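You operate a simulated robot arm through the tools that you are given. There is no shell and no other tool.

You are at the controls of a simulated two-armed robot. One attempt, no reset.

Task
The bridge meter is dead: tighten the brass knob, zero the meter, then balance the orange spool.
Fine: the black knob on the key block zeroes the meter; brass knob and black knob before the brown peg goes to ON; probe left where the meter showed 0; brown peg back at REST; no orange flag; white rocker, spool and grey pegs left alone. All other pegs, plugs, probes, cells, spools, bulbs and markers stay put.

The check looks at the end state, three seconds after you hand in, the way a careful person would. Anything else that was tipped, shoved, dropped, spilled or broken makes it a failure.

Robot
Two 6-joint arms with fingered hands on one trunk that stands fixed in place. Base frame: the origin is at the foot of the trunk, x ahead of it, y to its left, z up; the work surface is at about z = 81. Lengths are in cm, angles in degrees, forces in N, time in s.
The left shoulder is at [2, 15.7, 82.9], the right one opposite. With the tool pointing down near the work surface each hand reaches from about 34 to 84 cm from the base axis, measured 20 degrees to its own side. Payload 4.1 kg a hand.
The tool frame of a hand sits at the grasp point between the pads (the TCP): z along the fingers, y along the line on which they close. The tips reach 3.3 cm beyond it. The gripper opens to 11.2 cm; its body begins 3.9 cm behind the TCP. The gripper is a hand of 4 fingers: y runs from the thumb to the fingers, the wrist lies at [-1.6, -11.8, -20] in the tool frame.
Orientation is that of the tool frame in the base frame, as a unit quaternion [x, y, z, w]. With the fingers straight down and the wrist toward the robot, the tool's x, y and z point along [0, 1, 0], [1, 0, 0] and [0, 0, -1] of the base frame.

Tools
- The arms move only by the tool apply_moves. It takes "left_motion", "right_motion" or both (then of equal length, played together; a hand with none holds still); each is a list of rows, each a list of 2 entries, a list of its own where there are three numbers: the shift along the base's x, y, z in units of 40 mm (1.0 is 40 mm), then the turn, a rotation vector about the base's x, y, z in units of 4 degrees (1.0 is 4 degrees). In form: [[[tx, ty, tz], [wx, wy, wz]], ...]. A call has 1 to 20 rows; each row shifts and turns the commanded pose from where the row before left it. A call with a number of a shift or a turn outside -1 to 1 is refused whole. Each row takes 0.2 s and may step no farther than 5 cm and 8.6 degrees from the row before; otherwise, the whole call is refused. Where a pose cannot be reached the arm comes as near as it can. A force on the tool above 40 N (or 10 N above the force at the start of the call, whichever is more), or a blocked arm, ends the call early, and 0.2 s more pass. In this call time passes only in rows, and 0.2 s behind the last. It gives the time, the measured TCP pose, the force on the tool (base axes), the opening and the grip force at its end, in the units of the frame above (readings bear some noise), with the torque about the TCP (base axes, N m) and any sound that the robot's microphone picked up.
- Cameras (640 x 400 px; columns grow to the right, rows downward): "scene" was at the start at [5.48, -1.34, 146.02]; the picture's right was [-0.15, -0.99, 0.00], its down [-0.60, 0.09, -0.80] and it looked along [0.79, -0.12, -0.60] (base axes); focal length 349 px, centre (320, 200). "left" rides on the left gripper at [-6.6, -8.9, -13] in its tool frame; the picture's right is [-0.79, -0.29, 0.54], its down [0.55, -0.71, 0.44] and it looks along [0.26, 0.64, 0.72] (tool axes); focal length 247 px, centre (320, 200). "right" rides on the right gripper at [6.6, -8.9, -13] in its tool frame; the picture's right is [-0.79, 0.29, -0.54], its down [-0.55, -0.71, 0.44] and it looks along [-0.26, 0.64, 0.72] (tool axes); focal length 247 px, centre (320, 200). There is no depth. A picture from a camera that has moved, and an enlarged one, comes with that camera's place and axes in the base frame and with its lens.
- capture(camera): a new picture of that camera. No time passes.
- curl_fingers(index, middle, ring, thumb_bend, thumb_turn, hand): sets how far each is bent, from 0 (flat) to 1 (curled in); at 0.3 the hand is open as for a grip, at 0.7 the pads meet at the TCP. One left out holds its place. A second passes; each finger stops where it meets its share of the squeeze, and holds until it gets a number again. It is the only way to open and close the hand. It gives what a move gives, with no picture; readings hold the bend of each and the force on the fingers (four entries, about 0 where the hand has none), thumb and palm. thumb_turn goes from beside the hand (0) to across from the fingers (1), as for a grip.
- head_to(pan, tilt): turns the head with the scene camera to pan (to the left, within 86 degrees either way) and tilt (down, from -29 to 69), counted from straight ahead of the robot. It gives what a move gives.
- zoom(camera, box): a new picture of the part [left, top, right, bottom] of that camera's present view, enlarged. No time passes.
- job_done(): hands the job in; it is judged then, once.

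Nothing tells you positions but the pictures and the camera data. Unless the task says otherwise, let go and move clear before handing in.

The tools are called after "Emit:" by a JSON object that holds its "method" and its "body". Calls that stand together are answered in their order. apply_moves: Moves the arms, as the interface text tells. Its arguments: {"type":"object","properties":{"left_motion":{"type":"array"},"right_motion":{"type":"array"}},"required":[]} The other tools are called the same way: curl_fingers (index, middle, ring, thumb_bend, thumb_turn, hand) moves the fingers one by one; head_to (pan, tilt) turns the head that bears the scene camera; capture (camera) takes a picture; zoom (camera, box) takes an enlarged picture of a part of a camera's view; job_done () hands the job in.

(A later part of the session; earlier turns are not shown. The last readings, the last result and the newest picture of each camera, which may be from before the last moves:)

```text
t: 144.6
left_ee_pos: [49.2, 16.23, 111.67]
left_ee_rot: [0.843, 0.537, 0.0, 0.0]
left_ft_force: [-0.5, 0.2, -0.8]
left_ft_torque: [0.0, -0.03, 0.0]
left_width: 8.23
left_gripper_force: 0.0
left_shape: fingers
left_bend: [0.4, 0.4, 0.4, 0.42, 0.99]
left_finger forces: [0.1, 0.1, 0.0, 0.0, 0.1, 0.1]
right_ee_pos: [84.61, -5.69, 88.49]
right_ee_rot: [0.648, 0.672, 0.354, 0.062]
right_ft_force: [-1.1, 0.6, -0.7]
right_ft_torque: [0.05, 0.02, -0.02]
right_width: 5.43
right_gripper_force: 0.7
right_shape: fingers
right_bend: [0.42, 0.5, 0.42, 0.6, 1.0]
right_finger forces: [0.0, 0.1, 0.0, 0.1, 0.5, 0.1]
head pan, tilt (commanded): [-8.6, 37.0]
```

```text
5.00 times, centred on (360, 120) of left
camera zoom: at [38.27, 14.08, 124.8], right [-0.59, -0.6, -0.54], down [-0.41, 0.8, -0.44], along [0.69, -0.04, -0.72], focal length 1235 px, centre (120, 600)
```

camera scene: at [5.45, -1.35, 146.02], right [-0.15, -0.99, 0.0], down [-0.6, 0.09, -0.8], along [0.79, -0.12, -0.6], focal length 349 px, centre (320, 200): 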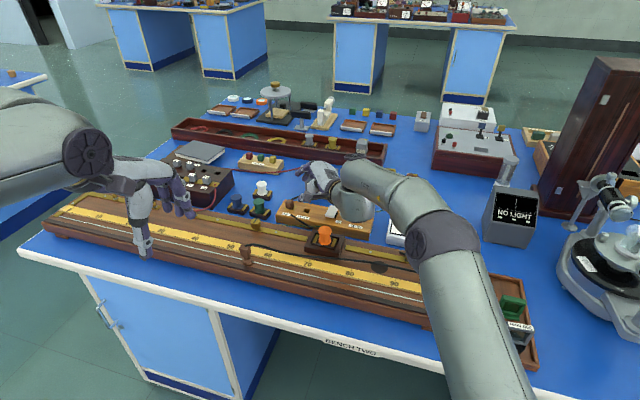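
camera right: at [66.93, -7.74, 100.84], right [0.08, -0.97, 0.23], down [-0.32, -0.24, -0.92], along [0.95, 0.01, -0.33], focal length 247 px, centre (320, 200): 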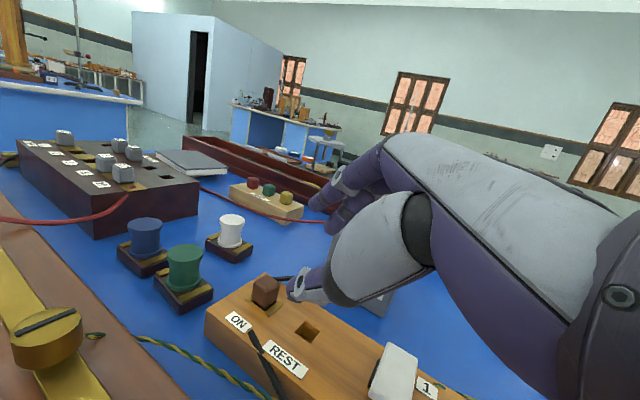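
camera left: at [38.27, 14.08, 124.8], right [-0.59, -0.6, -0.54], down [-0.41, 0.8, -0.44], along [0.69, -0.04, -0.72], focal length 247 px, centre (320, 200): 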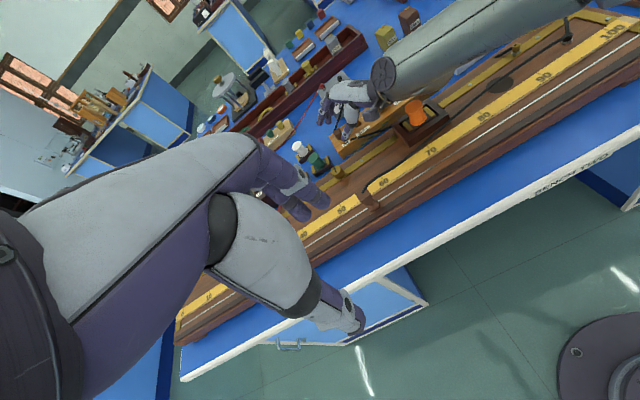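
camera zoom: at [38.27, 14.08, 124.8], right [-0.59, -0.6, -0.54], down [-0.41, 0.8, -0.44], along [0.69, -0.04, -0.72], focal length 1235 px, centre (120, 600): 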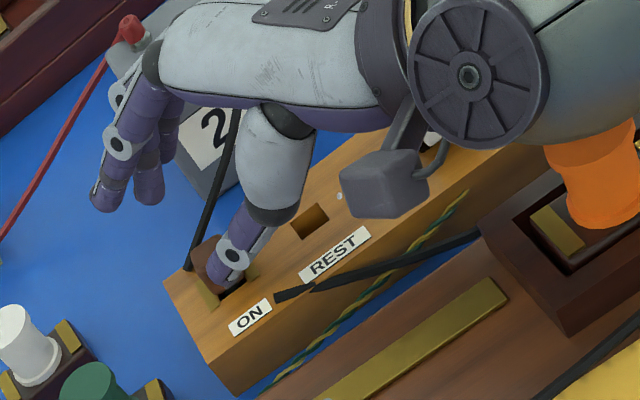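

The thumb is now over the peg's near edge, too far forward for the descent. I raise a little, open the thumb, step back 0.4 cm and lower again.

Emit:
{"method": "apply_moves", "body": {"right_motion": [[[0, 0, 0.2], [0, 0, 0]]]}}

Emit:
{"method": "curl_fingers", "body": {"hand": "right", "thumb_bend": 0.55, "middle": 0.5}}

Emit:
{"method": "apply_moves", "body": {"right_motion": [[[-0.08, 0.01, -0.1], [0, 0, 0]], [[0, 0, -0.2], [0, 0, 0]], [[0, 0, -0.12], [0, 0, 0]]]}}

Emit:
{"method": "zoom", "body": {"camera": "right", "box": [240, 220, 360, 340]}}

Emit:
{"method": "zoom", "body": {"camera": "left", "box": [320, 80, 400, 160]}}

```text
t: 145.0
left_ee_pos: [49.16, 16.38, 111.6]
left_ee_rot: [0.843, 0.537, 0.0, 0.0]
left_ft_force: [0.3, -0.4, -0.7]
left_ft_torque: [0.04, 0.0, -0.01]
left_width: 8.23
left_gripper_force: 0.2
left_shape: fingers
left_bend: [0.4, 0.4, 0.4, 0.42, 0.99]
left_finger forces: [0.0, 0.0, 0.1, 0.1, 0.0, 0.1]
right_ee_pos: [84.32, -5.64, 89.27]
right_ee_rot: [0.647, 0.672, 0.354, 0.062]
right_ft_force: [0.2, 0.0, -0.3]
right_ft_torque: [0.01, 0.0, 0.02]
right_width: 5.46
right_gripper_force: 0.0
right_shape: fingers
right_bend: [0.42, 0.5, 0.42, 0.6, 1.0]
right_finger forces: [0.0, 0.0, 0.0, 0.0, 0.1, 0.1]
head pan, tilt (commanded): [-8.6, 37.0]
```

```text
t: 146.0
left_ee_pos: [49.21, 16.27, 111.68]
left_ee_rot: [0.843, 0.538, -0.001, 0.0]
left_ft_force: [0.3, 0.7, -0.9]
left_ft_torque: [0.02, -0.01, -0.01]
left_width: 8.2
left_gripper_force: 0.1
left_shape: fingers
left_bend: [0.4, 0.4, 0.4, 0.42, 0.99]
left_finger forces: [0.0, 0.1, 0.0, 0.0, 0.0, 0.1]
right_ee_pos: [84.56, -5.76, 89.24]
right_ee_rot: [0.648, 0.672, 0.354, 0.061]
right_ft_force: [-0.8, -0.3, -1.0]
right_ft_torque: [0.0, -0.01, 0.0]
right_width: 6.14
right_gripper_force: 0.1
right_shape: fingers
right_bend: [0.42, 0.5, 0.42, 0.55, 1.0]
right_finger forces: [0.0, 0.0, 0.0, 0.1, 0.1, 0.0]
head pan, tilt (commanded): [-8.6, 37.0]
```

```text
t: 146.8
left_ee_pos: [49.31, 16.29, 111.68]
left_ee_rot: [0.843, 0.538, 0.0, 0.001]
left_ft_force: [-0.3, 0.2, 0.2]
left_ft_torque: [0.0, -0.02, 0.0]
left_width: 8.24
left_gripper_force: 0.1
left_shape: fingers
left_bend: [0.4, 0.4, 0.4, 0.42, 0.99]
left_finger forces: [0.1, 0.0, 0.0, 0.0, 0.0, 0.1]
right_ee_pos: [84.21, -5.64, 87.59]
right_ee_rot: [0.648, 0.671, 0.355, 0.064]
right_ft_force: [-0.1, -0.3, 5.0]
right_ft_torque: [-0.01, 0.05, 0.04]
right_width: 5.93
right_gripper_force: 2.3
right_shape: fingers
right_bend: [0.42, 0.5, 0.42, 0.57, 1.0]
right_finger forces: [0.0, 0.1, 0.0, 0.0, 4.3, 0.0]
head pan, tilt (commanded): [-8.6, 37.0]
```

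```text
3.33 times, centred on (300, 280) of right
camera zoom: at [68.85, -4.01, 94.73], right [0.07, -0.96, 0.26], down [-0.26, -0.27, -0.93], along [0.96, -0.01, -0.27], focal length 823 px, centre (387, -67)
```

zoom: 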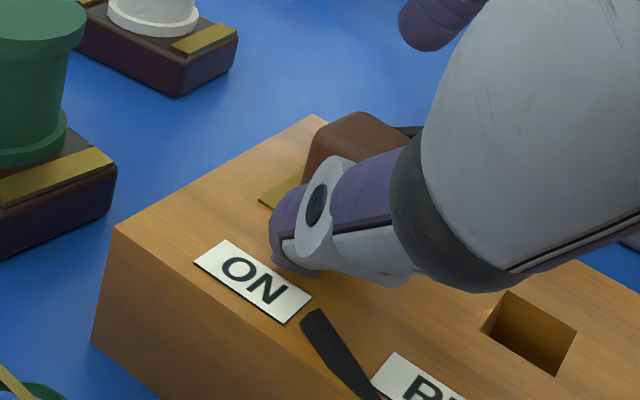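

```text
5.00 times, centred on (360, 120) of left
camera zoom: at [38.26, 14.08, 124.8], right [-0.59, -0.6, -0.54], down [-0.41, 0.8, -0.44], along [0.69, -0.04, -0.72], focal length 1235 px, centre (120, 600)
```

zoom: 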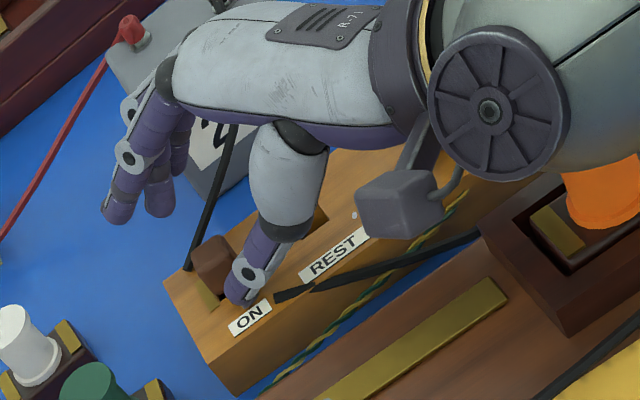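

The thumb is back on the near side of the peg. I bend it to 0.65, lower to ≈ 86.8, and then close both.

Emit:
{"method": "curl_fingers", "body": {"hand": "right", "thumb_bend": 0.64, "middle": 0.52}}

Emit:
{"method": "apply_moves", "body": {"right_motion": [[[0.01, 0, -0.1], [0, 0, 0]], [[0, 0, -0.08], [0, 0, 0]]]}}

Emit:
{"method": "zoom", "body": {"camera": "right", "box": [240, 220, 360, 340]}}

Emit:
{"method": "zoom", "body": {"camera": "left", "box": [320, 80, 400, 160]}}

```text
t: 147.8
left_ee_pos: [49.22, 16.26, 111.67]
left_ee_rot: [0.843, 0.537, 0.0, 0.0]
left_ft_force: [0.4, 0.4, 0.3]
left_ft_torque: [0.0, 0.0, 0.01]
left_width: 8.21
left_gripper_force: 0.0
left_shape: fingers
left_bend: [0.4, 0.4, 0.4, 0.42, 0.99]
left_finger forces: [0.0, 0.0, 0.0, 0.1, 0.0, 0.0]
right_ee_pos: [84.13, -5.57, 87.48]
right_ee_rot: [0.648, 0.671, 0.354, 0.062]
right_ft_force: [0.0, 0.3, 0.7]
right_ft_torque: [0.0, 0.0, -0.02]
right_width: 4.99
right_gripper_force: 0.6
right_shape: fingers
right_bend: [0.42, 0.52, 0.42, 0.64, 1.0]
right_finger forces: [0.0, 0.0, 0.0, 0.0, 0.1, 0.1]
head pan, tilt (commanded): [-8.6, 37.0]
```

```text
t: 148.4
left_ee_pos: [49.16, 16.33, 111.68]
left_ee_rot: [0.843, 0.537, 0.0, 0.001]
left_ft_force: [-0.5, -0.2, 0.6]
left_ft_torque: [0.03, -0.03, 0.04]
left_width: 8.25
left_gripper_force: 0.0
left_shape: fingers
left_bend: [0.4, 0.4, 0.4, 0.42, 0.99]
left_finger forces: [0.0, 0.0, 0.0, 0.0, 0.0, 0.0]
right_ee_pos: [84.23, -5.58, 87.0]
right_ee_rot: [0.646, 0.672, 0.356, 0.062]
right_ft_force: [-1.7, 0.4, 2.7]
right_ft_torque: [0.04, 0.06, 0.0]
right_width: 4.92
right_gripper_force: 1.5
right_shape: fingers
right_bend: [0.42, 0.52, 0.42, 0.64, 1.0]
right_finger forces: [0.1, 0.1, 0.1, 0.0, 3.0, 0.1]
head pan, tilt (commanded): [-8.6, 37.0]
```

```text
3.33 times, centred on (300, 280) of right
camera zoom: at [68.86, -3.96, 94.04], right [0.07, -0.96, 0.26], down [-0.26, -0.27, -0.93], along [0.96, -0.01, -0.27], focal length 823 px, centre (387, -67)
```

zoom: 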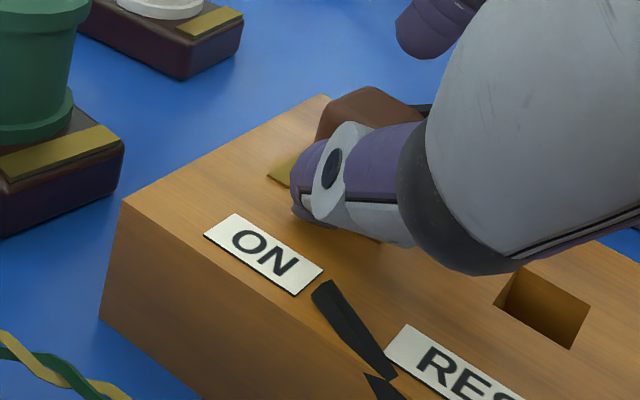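

```text
5.00 times, centred on (360, 120) of left
camera zoom: at [38.26, 14.09, 124.8], right [-0.59, -0.6, -0.54], down [-0.41, 0.8, -0.44], along [0.69, -0.04, -0.72], focal length 1235 px, centre (120, 600)
```

zoom: 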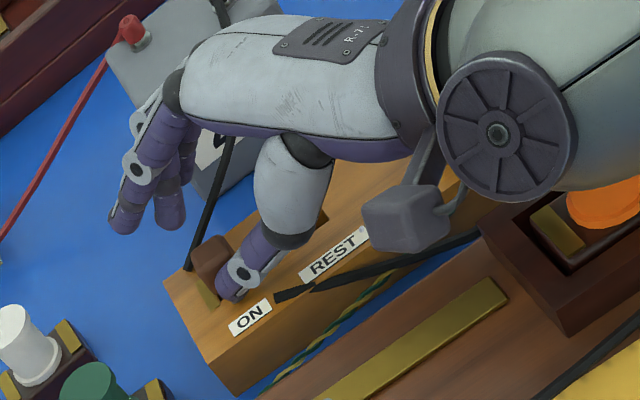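

The thumb is against the near side at 0.64. Now I close only the middle finger so it squeezes the peg against the held thumb.

Emit:
{"method": "curl_fingers", "body": {"hand": "right", "middle": 0.8}}

Emit:
{"method": "zoom", "body": {"camera": "right", "box": [240, 220, 360, 340]}}

Emit:
{"method": "zoom", "body": {"camera": "left", "box": [320, 80, 400, 160]}}

```text
t: 149.4
left_ee_pos: [49.14, 16.3, 111.63]
left_ee_rot: [0.844, 0.537, 0.0, 0.0]
left_ft_force: [0.6, -0.1, 0.4]
left_ft_torque: [0.02, -0.02, 0.04]
left_width: 8.2
left_gripper_force: 0.2
left_shape: fingers
left_bend: [0.4, 0.4, 0.4, 0.42, 0.99]
left_finger forces: [0.0, 0.0, 0.1, 0.0, 0.0, 0.0]
right_ee_pos: [84.2, -5.66, 87.0]
right_ee_rot: [0.647, 0.671, 0.355, 0.063]
right_ft_force: [2.3, -3.1, 13.6]
right_ft_torque: [0.03, -0.07, 0.02]
right_width: 5.04
right_gripper_force: 10.6
right_shape: fingers
right_bend: [0.42, 0.65, 0.42, 0.64, 1.0]
right_finger forces: [0.0, 8.8, 0.0, 0.0, 12.9, 0.0]
head pan, tilt (commanded): [-8.6, 37.0]
```

```text
3.33 times, centred on (300, 280) of right
camera zoom: at [68.86, -4.02, 94.07], right [0.06, -0.96, 0.26], down [-0.26, -0.27, -0.93], along [0.96, -0.01, -0.27], focal length 823 px, centre (387, -67)
```

zoom: 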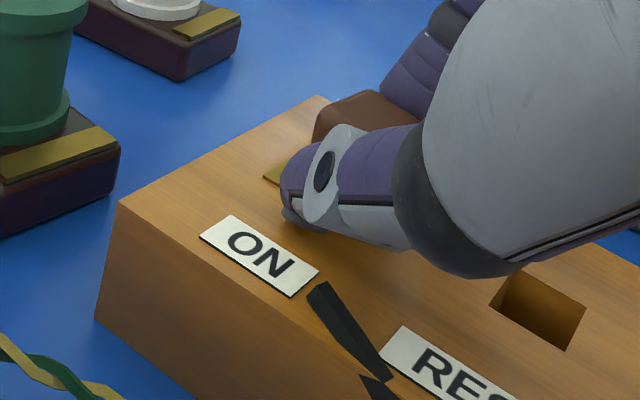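

```text
5.00 times, centred on (360, 120) of left
camera zoom: at [38.24, 14.07, 124.81], right [-0.59, -0.6, -0.54], down [-0.41, 0.8, -0.44], along [0.69, -0.04, -0.72], focal length 1235 px, centre (120, 600)
```

zoom: 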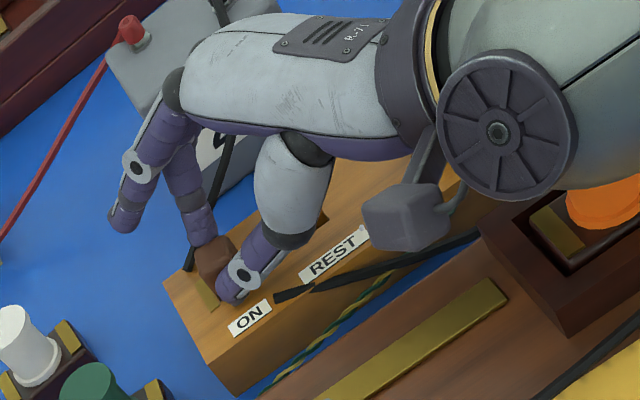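

Now well centred (0.65 / 0.64, ~9–13 N). I lift in small steps.

Emit:
{"method": "apply_moves", "body": {"right_motion": [[[0, 0, 0.06], [0, 0, 0]], [[0, 0, 0.06], [0, 0, 0]], [[0, 0, 0.06], [0, 0, 0]]]}}

Emit:
{"method": "zoom", "body": {"camera": "right", "box": [240, 220, 360, 340]}}

Emit:
{"method": "zoom", "body": {"camera": "left", "box": [320, 80, 400, 160]}}

```text
t: 150.2
left_ee_pos: [49.1, 16.33, 111.64]
left_ee_rot: [0.843, 0.537, 0.0, 0.001]
left_ft_force: [-0.6, -0.3, 0.3]
left_ft_torque: [-0.01, -0.02, -0.02]
left_width: 8.24
left_gripper_force: 0.0
left_shape: fingers
left_bend: [0.4, 0.4, 0.4, 0.42, 0.99]
left_finger forces: [0.1, 0.0, 0.0, 0.0, 0.1, 0.0]
right_ee_pos: [84.07, -5.36, 87.31]
right_ee_rot: [0.648, 0.673, 0.352, 0.06]
right_ft_force: [1.7, 0.8, 2.1]
right_ft_torque: [0.03, -0.03, 0.01]
right_width: 5.46
right_gripper_force: 5.3
right_shape: fingers
right_bend: [0.42, 0.73, 0.42, 0.61, 1.0]
right_finger forces: [0.0, 5.8, 0.0, 0.0, 4.9, 0.0]
head pan, tilt (commanded): [-8.6, 37.0]
```

```text
3.33 times, centred on (300, 280) of right
camera zoom: at [68.77, -3.87, 94.53], right [0.07, -0.96, 0.26], down [-0.27, -0.27, -0.92], along [0.96, -0.01, -0.28], focal length 823 px, centre (387, -67)
```

zoom: 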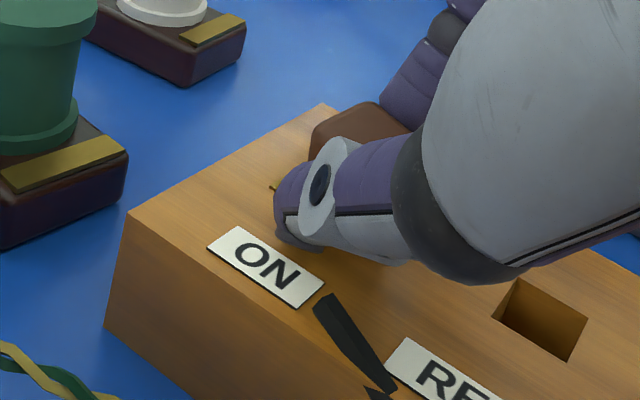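

```text
5.00 times, centred on (360, 120) of left
camera zoom: at [38.27, 14.09, 124.8], right [-0.59, -0.6, -0.54], down [-0.41, 0.8, -0.44], along [0.69, -0.04, -0.72], focal length 1235 px, centre (120, 600)
```

zoom: 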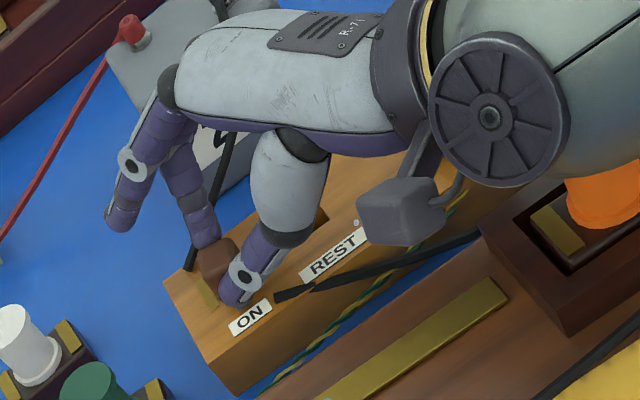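

The fingers ride up near the top of the head in this steep lean. The shallower lean used at REST grips lower, so I let go, go back over the REST side, return to that lean there, and then try to slide across to ON at low height.

Emit:
{"method": "curl_fingers", "body": {"hand": "right", "middle": 0.5}}

Emit:
{"method": "apply_moves", "body": {"right_motion": [[[-0.05, 0, 0.2], [0, 0, 0]], [[-0.05, -0.1, 0.3], [0, 0, 0]], [[-0.1, -0.3, 0.2], [0, 0, 0]], [[-0.15, -0.3, 0.1], [0, 0, 0]], [[-0.15, -0.3, 0], [0, 0, 0]]]}}

Emit:
{"method": "zoom", "body": {"camera": "scene", "box": [265, 165, 335, 235]}}

Emit:
{"method": "zoom", "body": {"camera": "right", "box": [200, 200, 400, 380]}}

```text
t: 151.2
left_ee_pos: [49.29, 16.24, 111.72]
left_ee_rot: [0.843, 0.538, 0.0, -0.001]
left_ft_force: [-0.5, 0.5, 1.4]
left_ft_torque: [-0.03, -0.02, 0.01]
left_width: 8.25
left_gripper_force: 0.0
left_shape: fingers
left_bend: [0.4, 0.4, 0.4, 0.42, 0.99]
left_finger forces: [0.1, 0.0, 0.0, 0.1, 0.0, 0.0]
right_ee_pos: [84.2, -5.46, 87.49]
right_ee_rot: [0.648, 0.672, 0.354, 0.061]
right_ft_force: [0.9, 0.3, -0.3]
right_ft_torque: [-0.04, 0.0, 0.0]
right_width: 4.95
right_gripper_force: 0.0
right_shape: fingers
right_bend: [0.42, 0.5, 0.42, 0.64, 1.0]
right_finger forces: [0.1, 0.1, 0.1, 0.1, 0.1, 0.0]
head pan, tilt (commanded): [-8.6, 37.0]
```

```text
t: 152.4
left_ee_pos: [49.08, 16.3, 111.71]
left_ee_rot: [0.843, 0.537, 0.0, 0.001]
left_ft_force: [-0.3, 0.5, -0.3]
left_ft_torque: [0.01, 0.05, 0.0]
left_width: 8.22
left_gripper_force: 0.1
left_shape: fingers
left_bend: [0.4, 0.4, 0.4, 0.42, 0.99]
left_finger forces: [0.1, 0.0, 0.0, 0.1, 0.1, 0.0]
right_ee_pos: [82.16, -9.62, 90.82]
right_ee_rot: [0.648, 0.672, 0.354, 0.062]
right_ft_force: [-0.2, -0.5, -0.9]
right_ft_torque: [0.0, 0.0, 0.01]
right_width: 4.95
right_gripper_force: 0.0
right_shape: fingers
right_bend: [0.42, 0.5, 0.42, 0.64, 1.0]
right_finger forces: [0.0, 0.1, 0.0, 0.1, 0.0, 0.0]
head pan, tilt (commanded): [-8.6, 37.0]
```

```text
5.71 times, centred on (300, 200) of scene
camera zoom: at [5.49, -1.32, 146.02], right [-0.15, -0.99, 0.0], down [-0.6, 0.09, -0.8], along [0.79, -0.12, -0.6], focal length 1993 px, centre (434, 200)
```

zoom: 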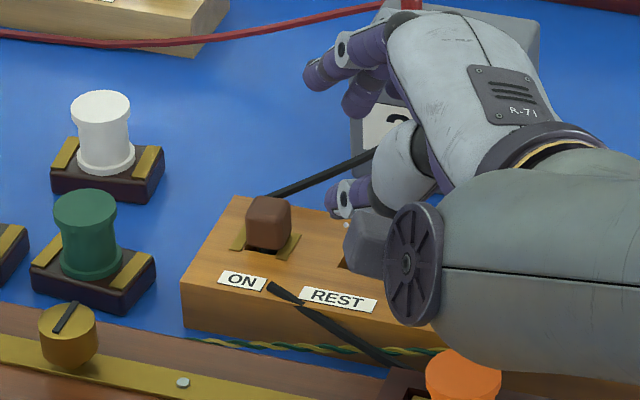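

```text
2.22 times, centred on (300, 290) of right
camera zoom: at [66.89, -8.02, 97.93], right [0.07, -0.96, 0.26], down [-0.27, -0.27, -0.93], along [0.96, -0.01, -0.27], focal length 549 px, centre (364, 0)
```

zoom: 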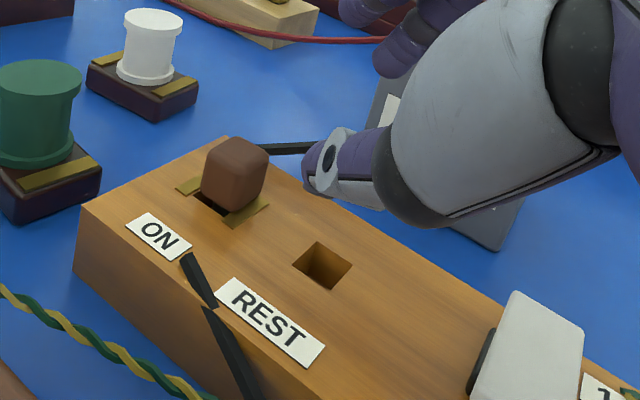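

The peg is still upright in ON. I rotate back to the shallower lean over the REST side.

Emit:
{"method": "apply_moves", "body": {"right_motion": [[[0.029, -0.039, -0.04], [0.388, 0.866, -0.034]], [[0.029, -0.039, -0.04], [0.388, 0.866, -0.034]], [[0.029, -0.039, -0.04], [0.388, 0.866, -0.034]], [[0.029, -0.039, -0.04], [0.388, 0.866, -0.034]], [[0.029, -0.039, -0.04], [0.388, 0.866, -0.034]], [[0.029, -0.039, -0.04], [0.388, 0.866, -0.034]]]}}

Emit:
{"method": "zoom", "body": {"camera": "scene", "box": [265, 165, 335, 235]}}

Emit:
{"method": "zoom", "body": {"camera": "right", "box": [200, 200, 400, 380]}}

```text
t: 153.8
left_ee_pos: [49.15, 16.28, 111.69]
left_ee_rot: [0.843, 0.538, 0.001, 0.0]
left_ft_force: [0.1, -0.2, -0.1]
left_ft_torque: [0.01, -0.02, -0.01]
left_width: 8.23
left_gripper_force: 0.0
left_shape: fingers
left_bend: [0.4, 0.4, 0.4, 0.42, 0.99]
left_finger forces: [0.1, 0.0, 0.1, 0.0, 0.0, 0.0]
right_ee_pos: [82.87, -10.45, 89.79]
right_ee_rot: [0.708, 0.637, 0.284, -0.11]
right_ft_force: [-0.3, -0.4, 0.2]
right_ft_torque: [0.02, 0.01, 0.0]
right_width: 4.96
right_gripper_force: 0.1
right_shape: fingers
right_bend: [0.42, 0.5, 0.42, 0.64, 1.0]
right_finger forces: [0.0, 0.0, 0.0, 0.1, 0.0, 0.0]
head pan, tilt (commanded): [-8.6, 37.0]
```

```text
5.71 times, centred on (300, 200) of scene
camera zoom: at [5.48, -1.33, 146.02], right [-0.15, -0.99, 0.0], down [-0.6, 0.09, -0.8], along [0.79, -0.12, -0.6], focal length 1993 px, centre (434, 200)
```

zoom: 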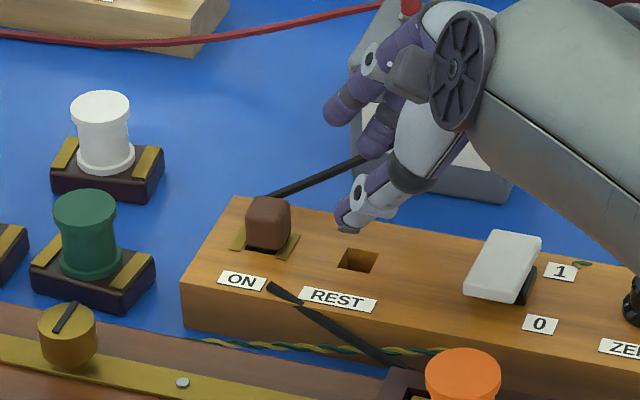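

```text
2.22 times, centred on (300, 290) of right
camera zoom: at [71.14, -10.32, 102.09], right [0.11, -0.99, 0.07], down [-0.59, -0.12, -0.8], along [0.8, 0.05, -0.6], focal length 549 px, centre (364, 0)
```

zoom: 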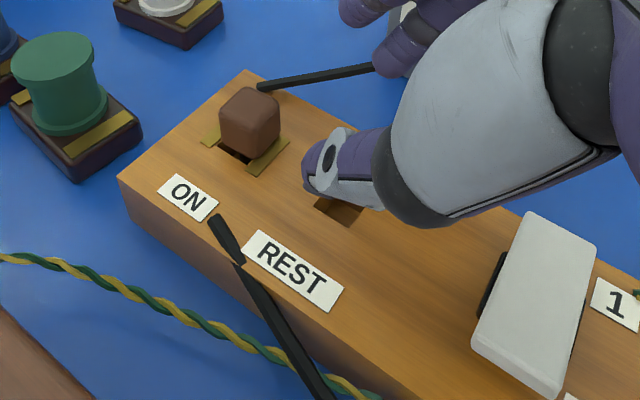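

Back in exactly the posture I had when lifting the peg from REST. Now I slide across toward ON in small steps at this lean.

Emit:
{"method": "apply_moves", "body": {"right_motion": [[[0.09, 0.17, -0.02], [0, 0, 0]], [[0.09, 0.17, -0.02], [0, 0, 0]], [[0.09, 0.17, -0.02], [0, 0, 0]], [[0.09, 0.17, -0.02], [0, 0, 0]], [[0.09, 0.17, -0.02], [0, 0, 0]], [[0.09, 0.17, -0.02], [0, 0, 0]]]}}

Emit:
{"method": "zoom", "body": {"camera": "scene", "box": [265, 165, 335, 235]}}

Emit:
{"method": "zoom", "body": {"camera": "right", "box": [220, 200, 380, 360]}}

```text
t: 155.2
left_ee_pos: [49.13, 16.4, 111.72]
left_ee_rot: [0.843, 0.538, 0.0, 0.001]
left_ft_force: [0.1, 0.7, -0.4]
left_ft_torque: [0.01, 0.01, -0.01]
left_width: 8.23
left_gripper_force: 0.1
left_shape: fingers
left_bend: [0.4, 0.4, 0.4, 0.42, 0.99]
left_finger forces: [0.0, 0.1, 0.0, 0.1, 0.0, 0.0]
right_ee_pos: [84.35, -6.41, 89.25]
right_ee_rot: [0.708, 0.637, 0.285, -0.11]
right_ft_force: [-0.3, -0.5, -0.8]
right_ft_torque: [-0.02, 0.0, -0.01]
right_width: 4.96
right_gripper_force: 0.0
right_shape: fingers
right_bend: [0.42, 0.5, 0.42, 0.64, 1.0]
right_finger forces: [0.0, 0.1, 0.0, 0.0, 0.0, 0.0]
right hand out of reach, approached as far as the arm can: row 5
head pan, tilt (commanded): [-8.6, 37.0]
```

```text
5.71 times, centred on (300, 200) of scene
camera zoom: at [5.47, -1.35, 146.02], right [-0.15, -0.99, 0.0], down [-0.6, 0.09, -0.8], along [0.79, -0.12, -0.6], focal length 1993 px, centre (434, 200)
```

zoom: 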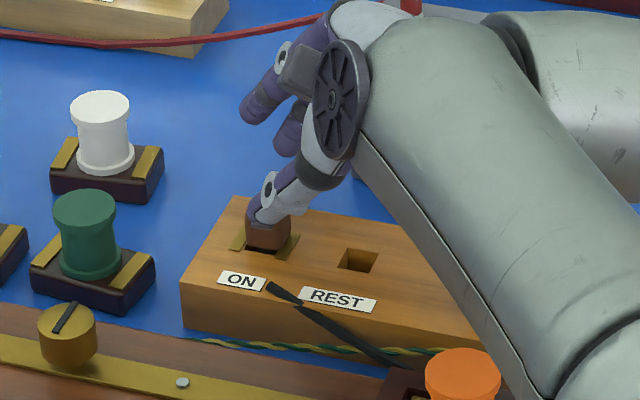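

```text
2.50 times, centred on (300, 280) of right
camera zoom: at [72.72, -6.21, 101.53], right [0.11, -0.99, 0.07], down [-0.59, -0.12, -0.8], along [0.8, 0.05, -0.59], focal length 617 px, centre (370, 0)
```

zoom: 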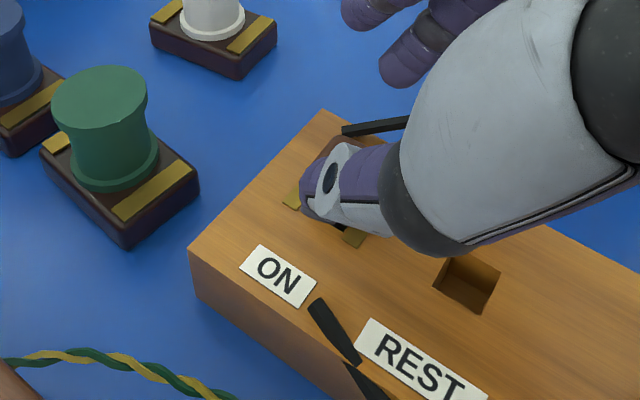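

Reached ON at the shallow lean. I open the thumb a bit and move the last 0.7 cm forward while lowering slightly.

Emit:
{"method": "curl_fingers", "body": {"hand": "right", "thumb_bend": 0.52, "middle": 0.5}}

Emit:
{"method": "apply_moves", "body": {"right_motion": [[[0.04, 0, -0.08], [0, 0, 0]], [[0.05, 0, -0.08], [0, 0, 0]], [[0.05, 0.01, -0.08], [0, 0, 0]], [[0.04, 0.01, -0.08], [0, 0, 0]]]}}

Emit:
{"method": "zoom", "body": {"camera": "scene", "box": [275, 175, 325, 225]}}

Emit:
{"method": "zoom", "body": {"camera": "right", "box": [240, 220, 360, 340]}}

```text
t: 156.2
left_ee_pos: [49.13, 16.33, 111.68]
left_ee_rot: [0.844, 0.537, 0.0, 0.0]
left_ft_force: [-0.4, -1.0, -0.2]
left_ft_torque: [0.01, 0.01, 0.0]
left_width: 8.23
left_gripper_force: 0.1
left_shape: fingers
left_bend: [0.4, 0.4, 0.4, 0.42, 0.99]
left_finger forces: [0.0, 0.0, 0.1, 0.0, 0.1, 0.0]
right_ee_pos: [84.45, -6.34, 89.21]
right_ee_rot: [0.709, 0.636, 0.285, -0.11]
right_ft_force: [-0.2, -0.3, 0.3]
right_ft_torque: [0.01, 0.01, 0.04]
right_width: 6.54
right_gripper_force: 0.0
right_shape: fingers
right_bend: [0.42, 0.5, 0.42, 0.52, 1.0]
right_finger forces: [0.1, 0.0, 0.0, 0.0, 0.0, 0.0]
head pan, tilt (commanded): [-8.6, 37.0]
```

```text
t: 157.2
left_ee_pos: [49.29, 16.19, 111.59]
left_ee_rot: [0.843, 0.537, 0.0, -0.001]
left_ft_force: [-0.6, -0.5, 0.1]
left_ft_torque: [0.02, -0.01, 0.01]
left_width: 8.22
left_gripper_force: 0.0
left_shape: fingers
left_bend: [0.4, 0.4, 0.4, 0.42, 0.99]
left_finger forces: [0.1, 0.0, 0.1, 0.1, 0.0, 0.1]
right_ee_pos: [84.47, -6.42, 88.57]
right_ee_rot: [0.708, 0.637, 0.286, -0.109]
right_ft_force: [-0.5, -0.2, 0.3]
right_ft_torque: [0.0, -0.02, -0.02]
right_width: 6.58
right_gripper_force: 0.1
right_shape: fingers
right_bend: [0.42, 0.5, 0.42, 0.52, 1.0]
right_finger forces: [0.0, 0.0, 0.0, 0.0, 0.0, 0.0]
right hand out of reach, approached as far as the arm can: row 1, 2
head pan, tilt (commanded): [-8.6, 37.0]
```

```text
8.00 times, centred on (300, 200) of scene
camera zoom: at [5.48, -1.34, 146.02], right [-0.15, -0.99, 0.0], down [-0.6, 0.09, -0.8], along [0.79, -0.12, -0.6], focal length 2790 px, centre (480, 200)
```

zoom: 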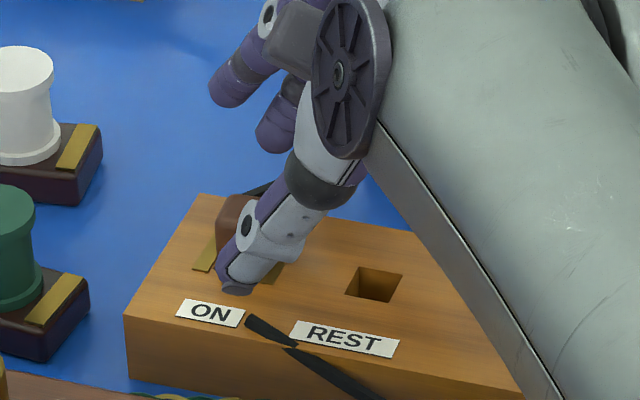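

```text
3.33 times, centred on (300, 280) of right
camera zoom: at [72.77, -6.22, 100.89], right [0.11, -0.99, 0.07], down [-0.59, -0.12, -0.8], along [0.8, 0.05, -0.59], focal length 823 px, centre (387, -67)
```

zoom: 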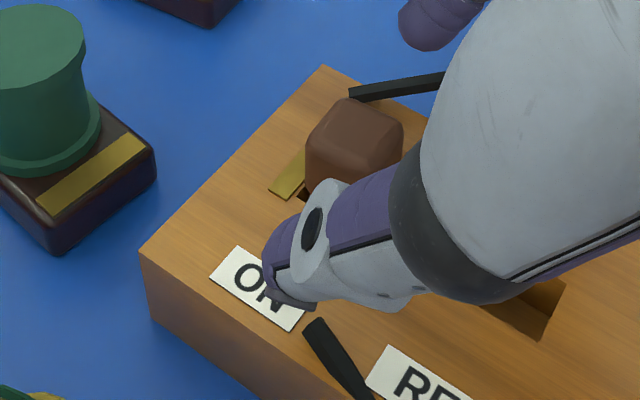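

Nearly there; lower height gives more reach. I continue forward and down.

Emit:
{"method": "apply_moves", "body": {"right_motion": [[[0.0, 0, -0.08], [0, 0, 0]], [[0.02, 0, -0.08], [0, 0, 0]], [[0.04, 0, -0.05], [0, 0, 0]], [[0.04, 0, -0.03], [0, 0, 0]]]}}

Emit:
{"method": "zoom", "body": {"camera": "scene", "box": [275, 175, 325, 225]}}

Emit:
{"method": "zoom", "body": {"camera": "right", "box": [240, 220, 360, 340]}}

```text
t: 158.2
left_ee_pos: [49.22, 16.31, 111.72]
left_ee_rot: [0.843, 0.537, 0.0, 0.0]
left_ft_force: [-0.5, 0.3, -0.5]
left_ft_torque: [0.03, 0.01, -0.03]
left_width: 8.23
left_gripper_force: 0.1
left_shape: fingers
left_bend: [0.4, 0.4, 0.4, 0.42, 0.99]
left_finger forces: [0.1, 0.1, 0.0, 0.1, 0.0, 0.0]
right_ee_pos: [84.56, -6.32, 87.91]
right_ee_rot: [0.708, 0.637, 0.285, -0.109]
right_ft_force: [0.1, -0.1, 0.3]
right_ft_torque: [-0.01, 0.01, 0.01]
right_width: 6.54
right_gripper_force: 0.0
right_shape: fingers
right_bend: [0.42, 0.5, 0.42, 0.52, 1.0]
right_finger forces: [0.0, 0.0, 0.0, 0.0, 0.0, 0.1]
right hand out of reach, approached as far as the arm can: row 3
head pan, tilt (commanded): [-8.6, 37.0]
```

```text
8.00 times, centred on (300, 200) of scene
camera zoom: at [5.48, -1.34, 146.02], right [-0.15, -0.99, 0.0], down [-0.6, 0.09, -0.8], along [0.79, -0.12, -0.6], focal length 2790 px, centre (480, 200)
```

zoom: 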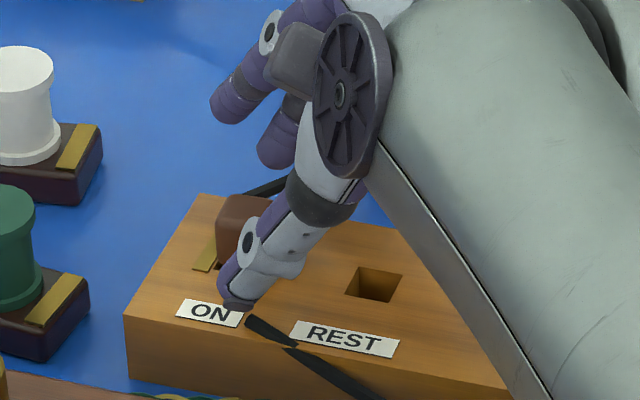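

```text
3.33 times, centred on (300, 280) of right
camera zoom: at [72.8, -6.23, 100.14], right [0.11, -0.99, 0.07], down [-0.59, -0.12, -0.8], along [0.8, 0.05, -0.59], focal length 823 px, centre (387, -67)
```

zoom: 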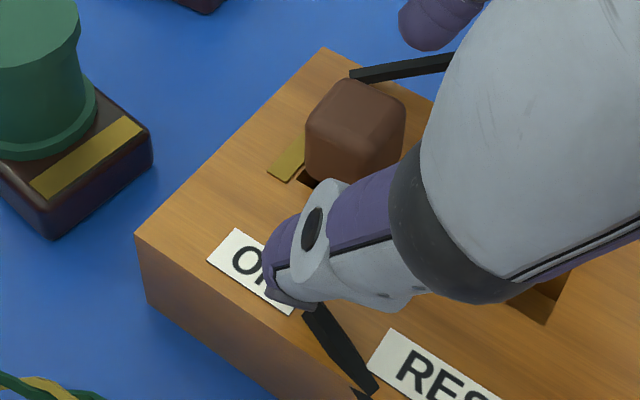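

About 0.4 cm short of ideal but improving with lower height. I bend the thumb to 0.58 and go lower and forward.

Emit:
{"method": "curl_fingers", "body": {"hand": "right", "thumb_bend": 0.6, "middle": 0.52}}

Emit:
{"method": "apply_moves", "body": {"right_motion": [[[0, 0, -0.08], [0, 0, 0]], [[0.02, 0, -0.06], [0, 0, 0]], [[0.03, 0, -0.03], [0, 0, 0]], [[0.03, 0, 0], [0, 0, 0]]]}}

Emit:
{"method": "zoom", "body": {"camera": "scene", "box": [275, 175, 325, 225]}}

Emit:
{"method": "zoom", "body": {"camera": "right", "box": [240, 220, 360, 340]}}

```text
t: 159.2
left_ee_pos: [49.2, 16.27, 111.68]
left_ee_rot: [0.843, 0.538, -0.001, 0.0]
left_ft_force: [-0.6, 0.5, 0.1]
left_ft_torque: [0.02, -0.01, 0.01]
left_width: 8.24
left_gripper_force: 0.1
left_shape: fingers
left_bend: [0.4, 0.4, 0.4, 0.42, 0.99]
left_finger forces: [0.1, 0.0, 0.1, 0.0, 0.0, 0.0]
right_ee_pos: [84.59, -6.34, 87.86]
right_ee_rot: [0.708, 0.637, 0.285, -0.11]
right_ft_force: [-0.3, -0.3, -0.3]
right_ft_torque: [0.0, -0.01, 0.01]
right_width: 5.49
right_gripper_force: 0.1
right_shape: fingers
right_bend: [0.42, 0.52, 0.42, 0.6, 1.0]
right_finger forces: [0.0, 0.0, 0.1, 0.0, 0.0, 0.0]
head pan, tilt (commanded): [-8.6, 37.0]
```

```text
t: 160.2
left_ee_pos: [49.06, 16.19, 111.67]
left_ee_rot: [0.843, 0.538, 0.0, 0.0]
left_ft_force: [0.7, -0.5, -0.6]
left_ft_torque: [0.01, 0.01, 0.02]
left_width: 8.24
left_gripper_force: 0.0
left_shape: fingers
left_bend: [0.4, 0.4, 0.4, 0.42, 0.99]
left_finger forces: [0.0, 0.0, 0.0, 0.1, 0.0, 0.1]
right_ee_pos: [84.48, -6.45, 87.28]
right_ee_rot: [0.708, 0.637, 0.284, -0.11]
right_ft_force: [-0.2, -1.2, -0.3]
right_ft_torque: [-0.02, 0.0, 0.02]
right_width: 5.49
right_gripper_force: 0.0
right_shape: fingers
right_bend: [0.42, 0.52, 0.42, 0.6, 1.0]
right_finger forces: [0.0, 0.0, 0.0, 0.0, 0.0, 0.0]
right hand out of reach, approached as far as the arm can: row 3
head pan, tilt (commanded): [-8.6, 37.0]
```

```text
8.00 times, centred on (300, 200) of scene
camera zoom: at [5.48, -1.33, 146.02], right [-0.15, -0.99, 0.0], down [-0.6, 0.09, -0.8], along [0.79, -0.12, -0.6], focal length 2790 px, centre (480, 200)
```

zoom: 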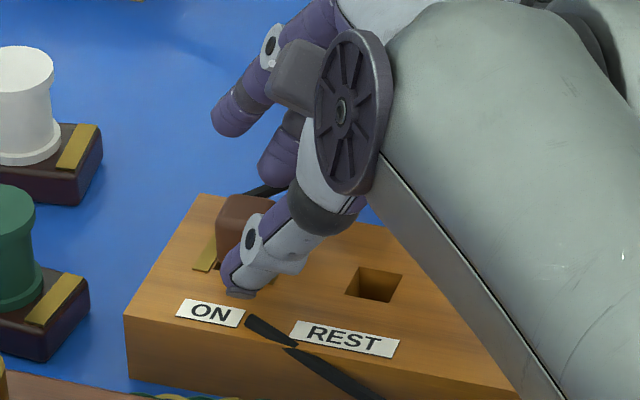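

```text
3.33 times, centred on (300, 280) of right
camera zoom: at [72.8, -6.24, 99.57], right [0.11, -0.99, 0.07], down [-0.59, -0.12, -0.8], along [0.8, 0.05, -0.59], focal length 823 px, centre (387, -67)
```

zoom: 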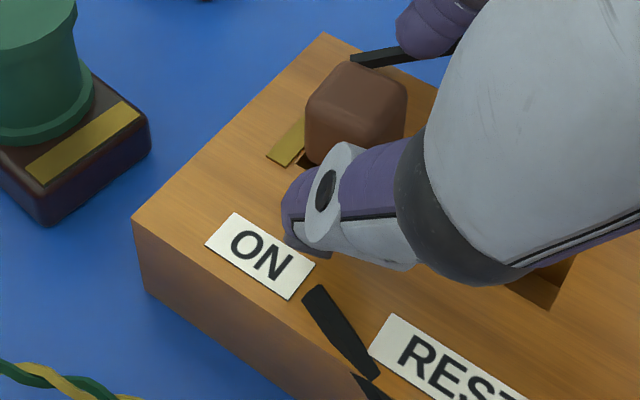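

Reach is at its limit here, but the fingers are low on the peg at this lean. I close both fingers.

Emit:
{"method": "curl_fingers", "body": {"hand": "right", "thumb_bend": 0.78, "middle": 0.78}}

Emit:
{"method": "zoom", "body": {"camera": "scene", "box": [275, 175, 325, 225]}}

Emit:
{"method": "zoom", "body": {"camera": "right", "box": [240, 220, 360, 340]}}

```text
t: 161.2
left_ee_pos: [49.22, 16.21, 111.67]
left_ee_rot: [0.843, 0.537, 0.0, 0.0]
left_ft_force: [0.2, 0.6, -0.2]
left_ft_torque: [0.0, -0.02, -0.01]
left_width: 8.21
left_gripper_force: 0.1
left_shape: fingers
left_bend: [0.4, 0.4, 0.4, 0.42, 0.99]
left_finger forces: [0.0, 0.0, 0.1, 0.0, 0.0, 0.0]
right_ee_pos: [84.45, -6.52, 87.23]
right_ee_rot: [0.709, 0.636, 0.285, -0.109]
right_ft_force: [1.0, -1.1, -0.6]
right_ft_torque: [-0.04, -0.05, -0.01]
right_width: 3.69
right_gripper_force: 9.0
right_shape: fingers
right_bend: [0.42, 0.62, 0.42, 0.73, 1.0]
right_finger forces: [0.0, 10.0, 0.0, 0.0, 8.2, 0.0]
head pan, tilt (commanded): [-8.6, 37.0]
```

```text
8.00 times, centred on (300, 200) of scene
camera zoom: at [5.49, -1.34, 146.02], right [-0.15, -0.99, 0.0], down [-0.6, 0.09, -0.8], along [0.79, -0.12, -0.6], focal length 2790 px, centre (480, 200)
```

zoom: 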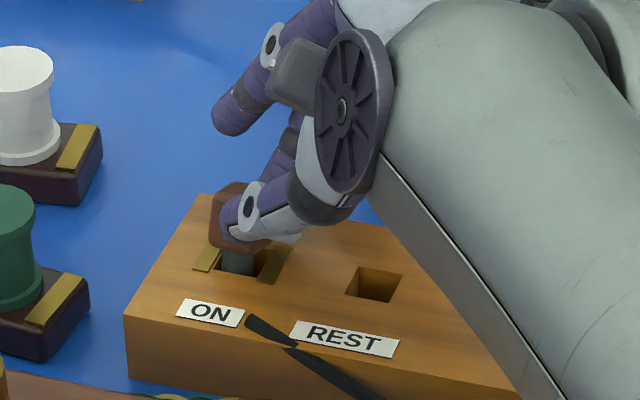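

```text
3.33 times, centred on (300, 280) of right
camera zoom: at [72.8, -6.26, 99.6], right [0.11, -0.99, 0.07], down [-0.59, -0.12, -0.8], along [0.8, 0.05, -0.59], focal length 823 px, centre (387, -67)
```

zoom: 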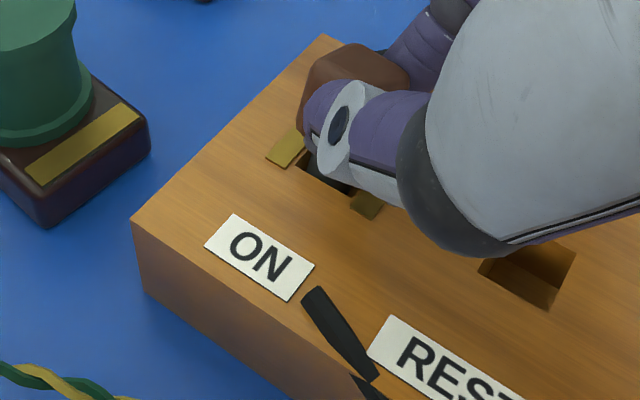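

Same good grip as the first time: the peg has popped up with its shaft showing. I lift gently in small steps, easing back slightly to stay in reach.

Emit:
{"method": "apply_moves", "body": {"right_motion": [[[0, 0, 0.08], [0, 0, 0]], [[-0.02, 0, 0.1], [0, 0, 0]], [[-0.03, 0, 0.1], [0, 0, 0]]]}}

Emit:
{"method": "zoom", "body": {"camera": "scene", "box": [275, 175, 325, 225]}}

Emit:
{"method": "zoom", "body": {"camera": "right", "box": [240, 220, 360, 340]}}

```text
t: 162.0
left_ee_pos: [49.13, 16.36, 111.65]
left_ee_rot: [0.844, 0.537, 0.0, -0.001]
left_ft_force: [0.0, 0.1, 0.4]
left_ft_torque: [-0.01, 0.01, -0.02]
left_width: 8.2
left_gripper_force: 0.2
left_shape: fingers
left_bend: [0.4, 0.4, 0.4, 0.42, 0.99]
left_finger forces: [0.0, 0.0, 0.0, 0.0, 0.1, 0.0]
right_ee_pos: [84.45, -6.4, 88.36]
right_ee_rot: [0.709, 0.636, 0.284, -0.11]
right_ft_force: [-0.1, 0.3, -0.7]
right_ft_torque: [0.06, 0.0, -0.01]
right_width: 3.62
right_gripper_force: 10.1
right_shape: fingers
right_bend: [0.42, 0.62, 0.42, 0.74, 1.0]
right_finger forces: [0.0, 9.9, 0.1, 0.1, 10.0, 0.0]
head pan, tilt (commanded): [-8.6, 37.0]
```

```text
8.00 times, centred on (300, 200) of scene
camera zoom: at [5.48, -1.34, 146.02], right [-0.15, -0.99, 0.0], down [-0.6, 0.09, -0.8], along [0.79, -0.12, -0.6], focal length 2790 px, centre (480, 200)
```

zoom: 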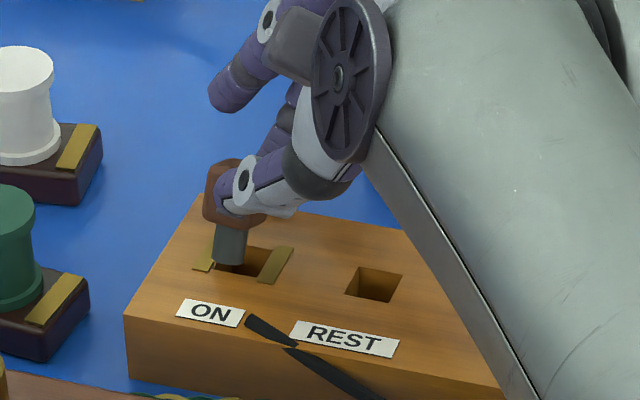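

```text
3.33 times, centred on (300, 280) of right
camera zoom: at [72.71, -6.2, 100.73], right [0.11, -0.99, 0.07], down [-0.59, -0.12, -0.8], along [0.8, 0.05, -0.59], focal length 823 px, centre (387, -67)
```

zoom: 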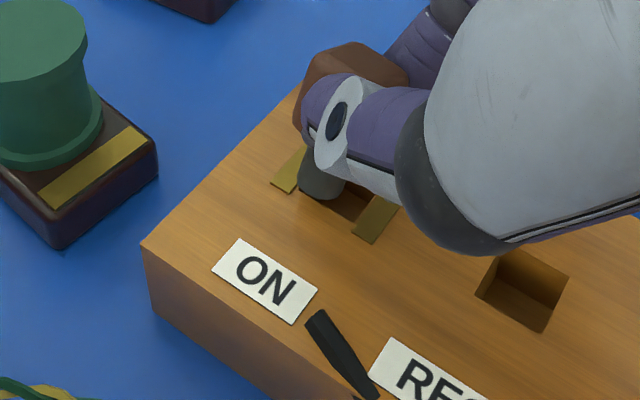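

The peg is coming out, held with 10 N on each side. I lift another 1.2 cm with a slight retreat.

Emit:
{"method": "apply_moves", "body": {"right_motion": [[[-0.03, 0, 0.1], [0, 0, 0]], [[-0.04, -0.02, 0.1], [0, 0, 0]], [[-0.04, -0.04, 0.1], [0, 0, 0]]]}}

Emit:
{"method": "zoom", "body": {"camera": "scene", "box": [275, 175, 325, 225]}}

Emit:
{"method": "zoom", "body": {"camera": "right", "box": [240, 220, 360, 340]}}

```text
t: 162.8
left_ee_pos: [49.22, 16.35, 111.72]
left_ee_rot: [0.843, 0.537, 0.0, 0.0]
left_ft_force: [-1.5, 0.0, -0.4]
left_ft_torque: [0.01, 0.0, 0.0]
left_width: 8.23
left_gripper_force: 0.1
left_shape: fingers
left_bend: [0.4, 0.4, 0.4, 0.42, 0.99]
left_finger forces: [0.1, 0.0, 0.0, 0.0, 0.0, 0.0]
right_ee_pos: [83.96, -6.68, 89.61]
right_ee_rot: [0.708, 0.637, 0.284, -0.11]
right_ft_force: [0.3, 0.7, -0.2]
right_ft_torque: [0.0, -0.03, -0.02]
right_width: 3.62
right_gripper_force: 10.4
right_shape: fingers
right_bend: [0.42, 0.62, 0.42, 0.74, 1.0]
right_finger forces: [0.1, 10.0, 0.0, 0.1, 9.9, 0.0]
head pan, tilt (commanded): [-8.6, 37.0]
```

```text
8.00 times, centred on (300, 200) of scene
camera zoom: at [5.48, -1.33, 146.02], right [-0.15, -0.99, 0.0], down [-0.6, 0.09, -0.8], along [0.79, -0.12, -0.6], focal length 2790 px, centre (480, 200)
```

zoom: 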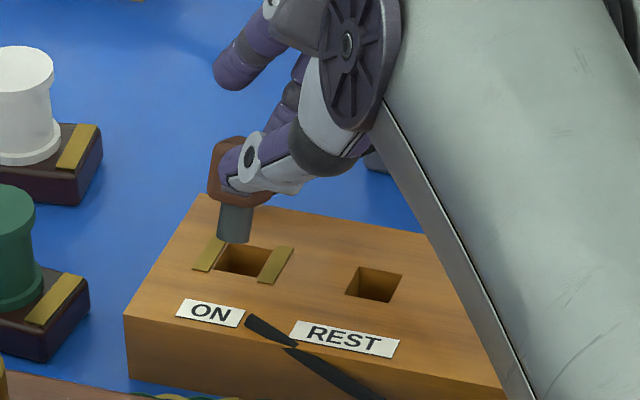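

```text
3.33 times, centred on (300, 280) of right
camera zoom: at [72.39, -6.42, 101.93], right [0.11, -0.99, 0.07], down [-0.59, -0.12, -0.8], along [0.8, 0.05, -0.59], focal length 823 px, centre (387, -67)
```

zoom: 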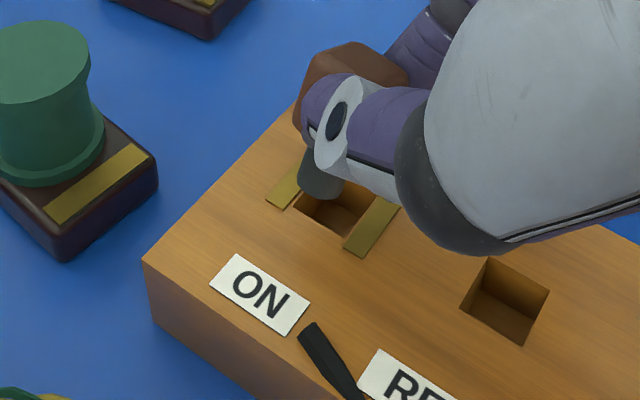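

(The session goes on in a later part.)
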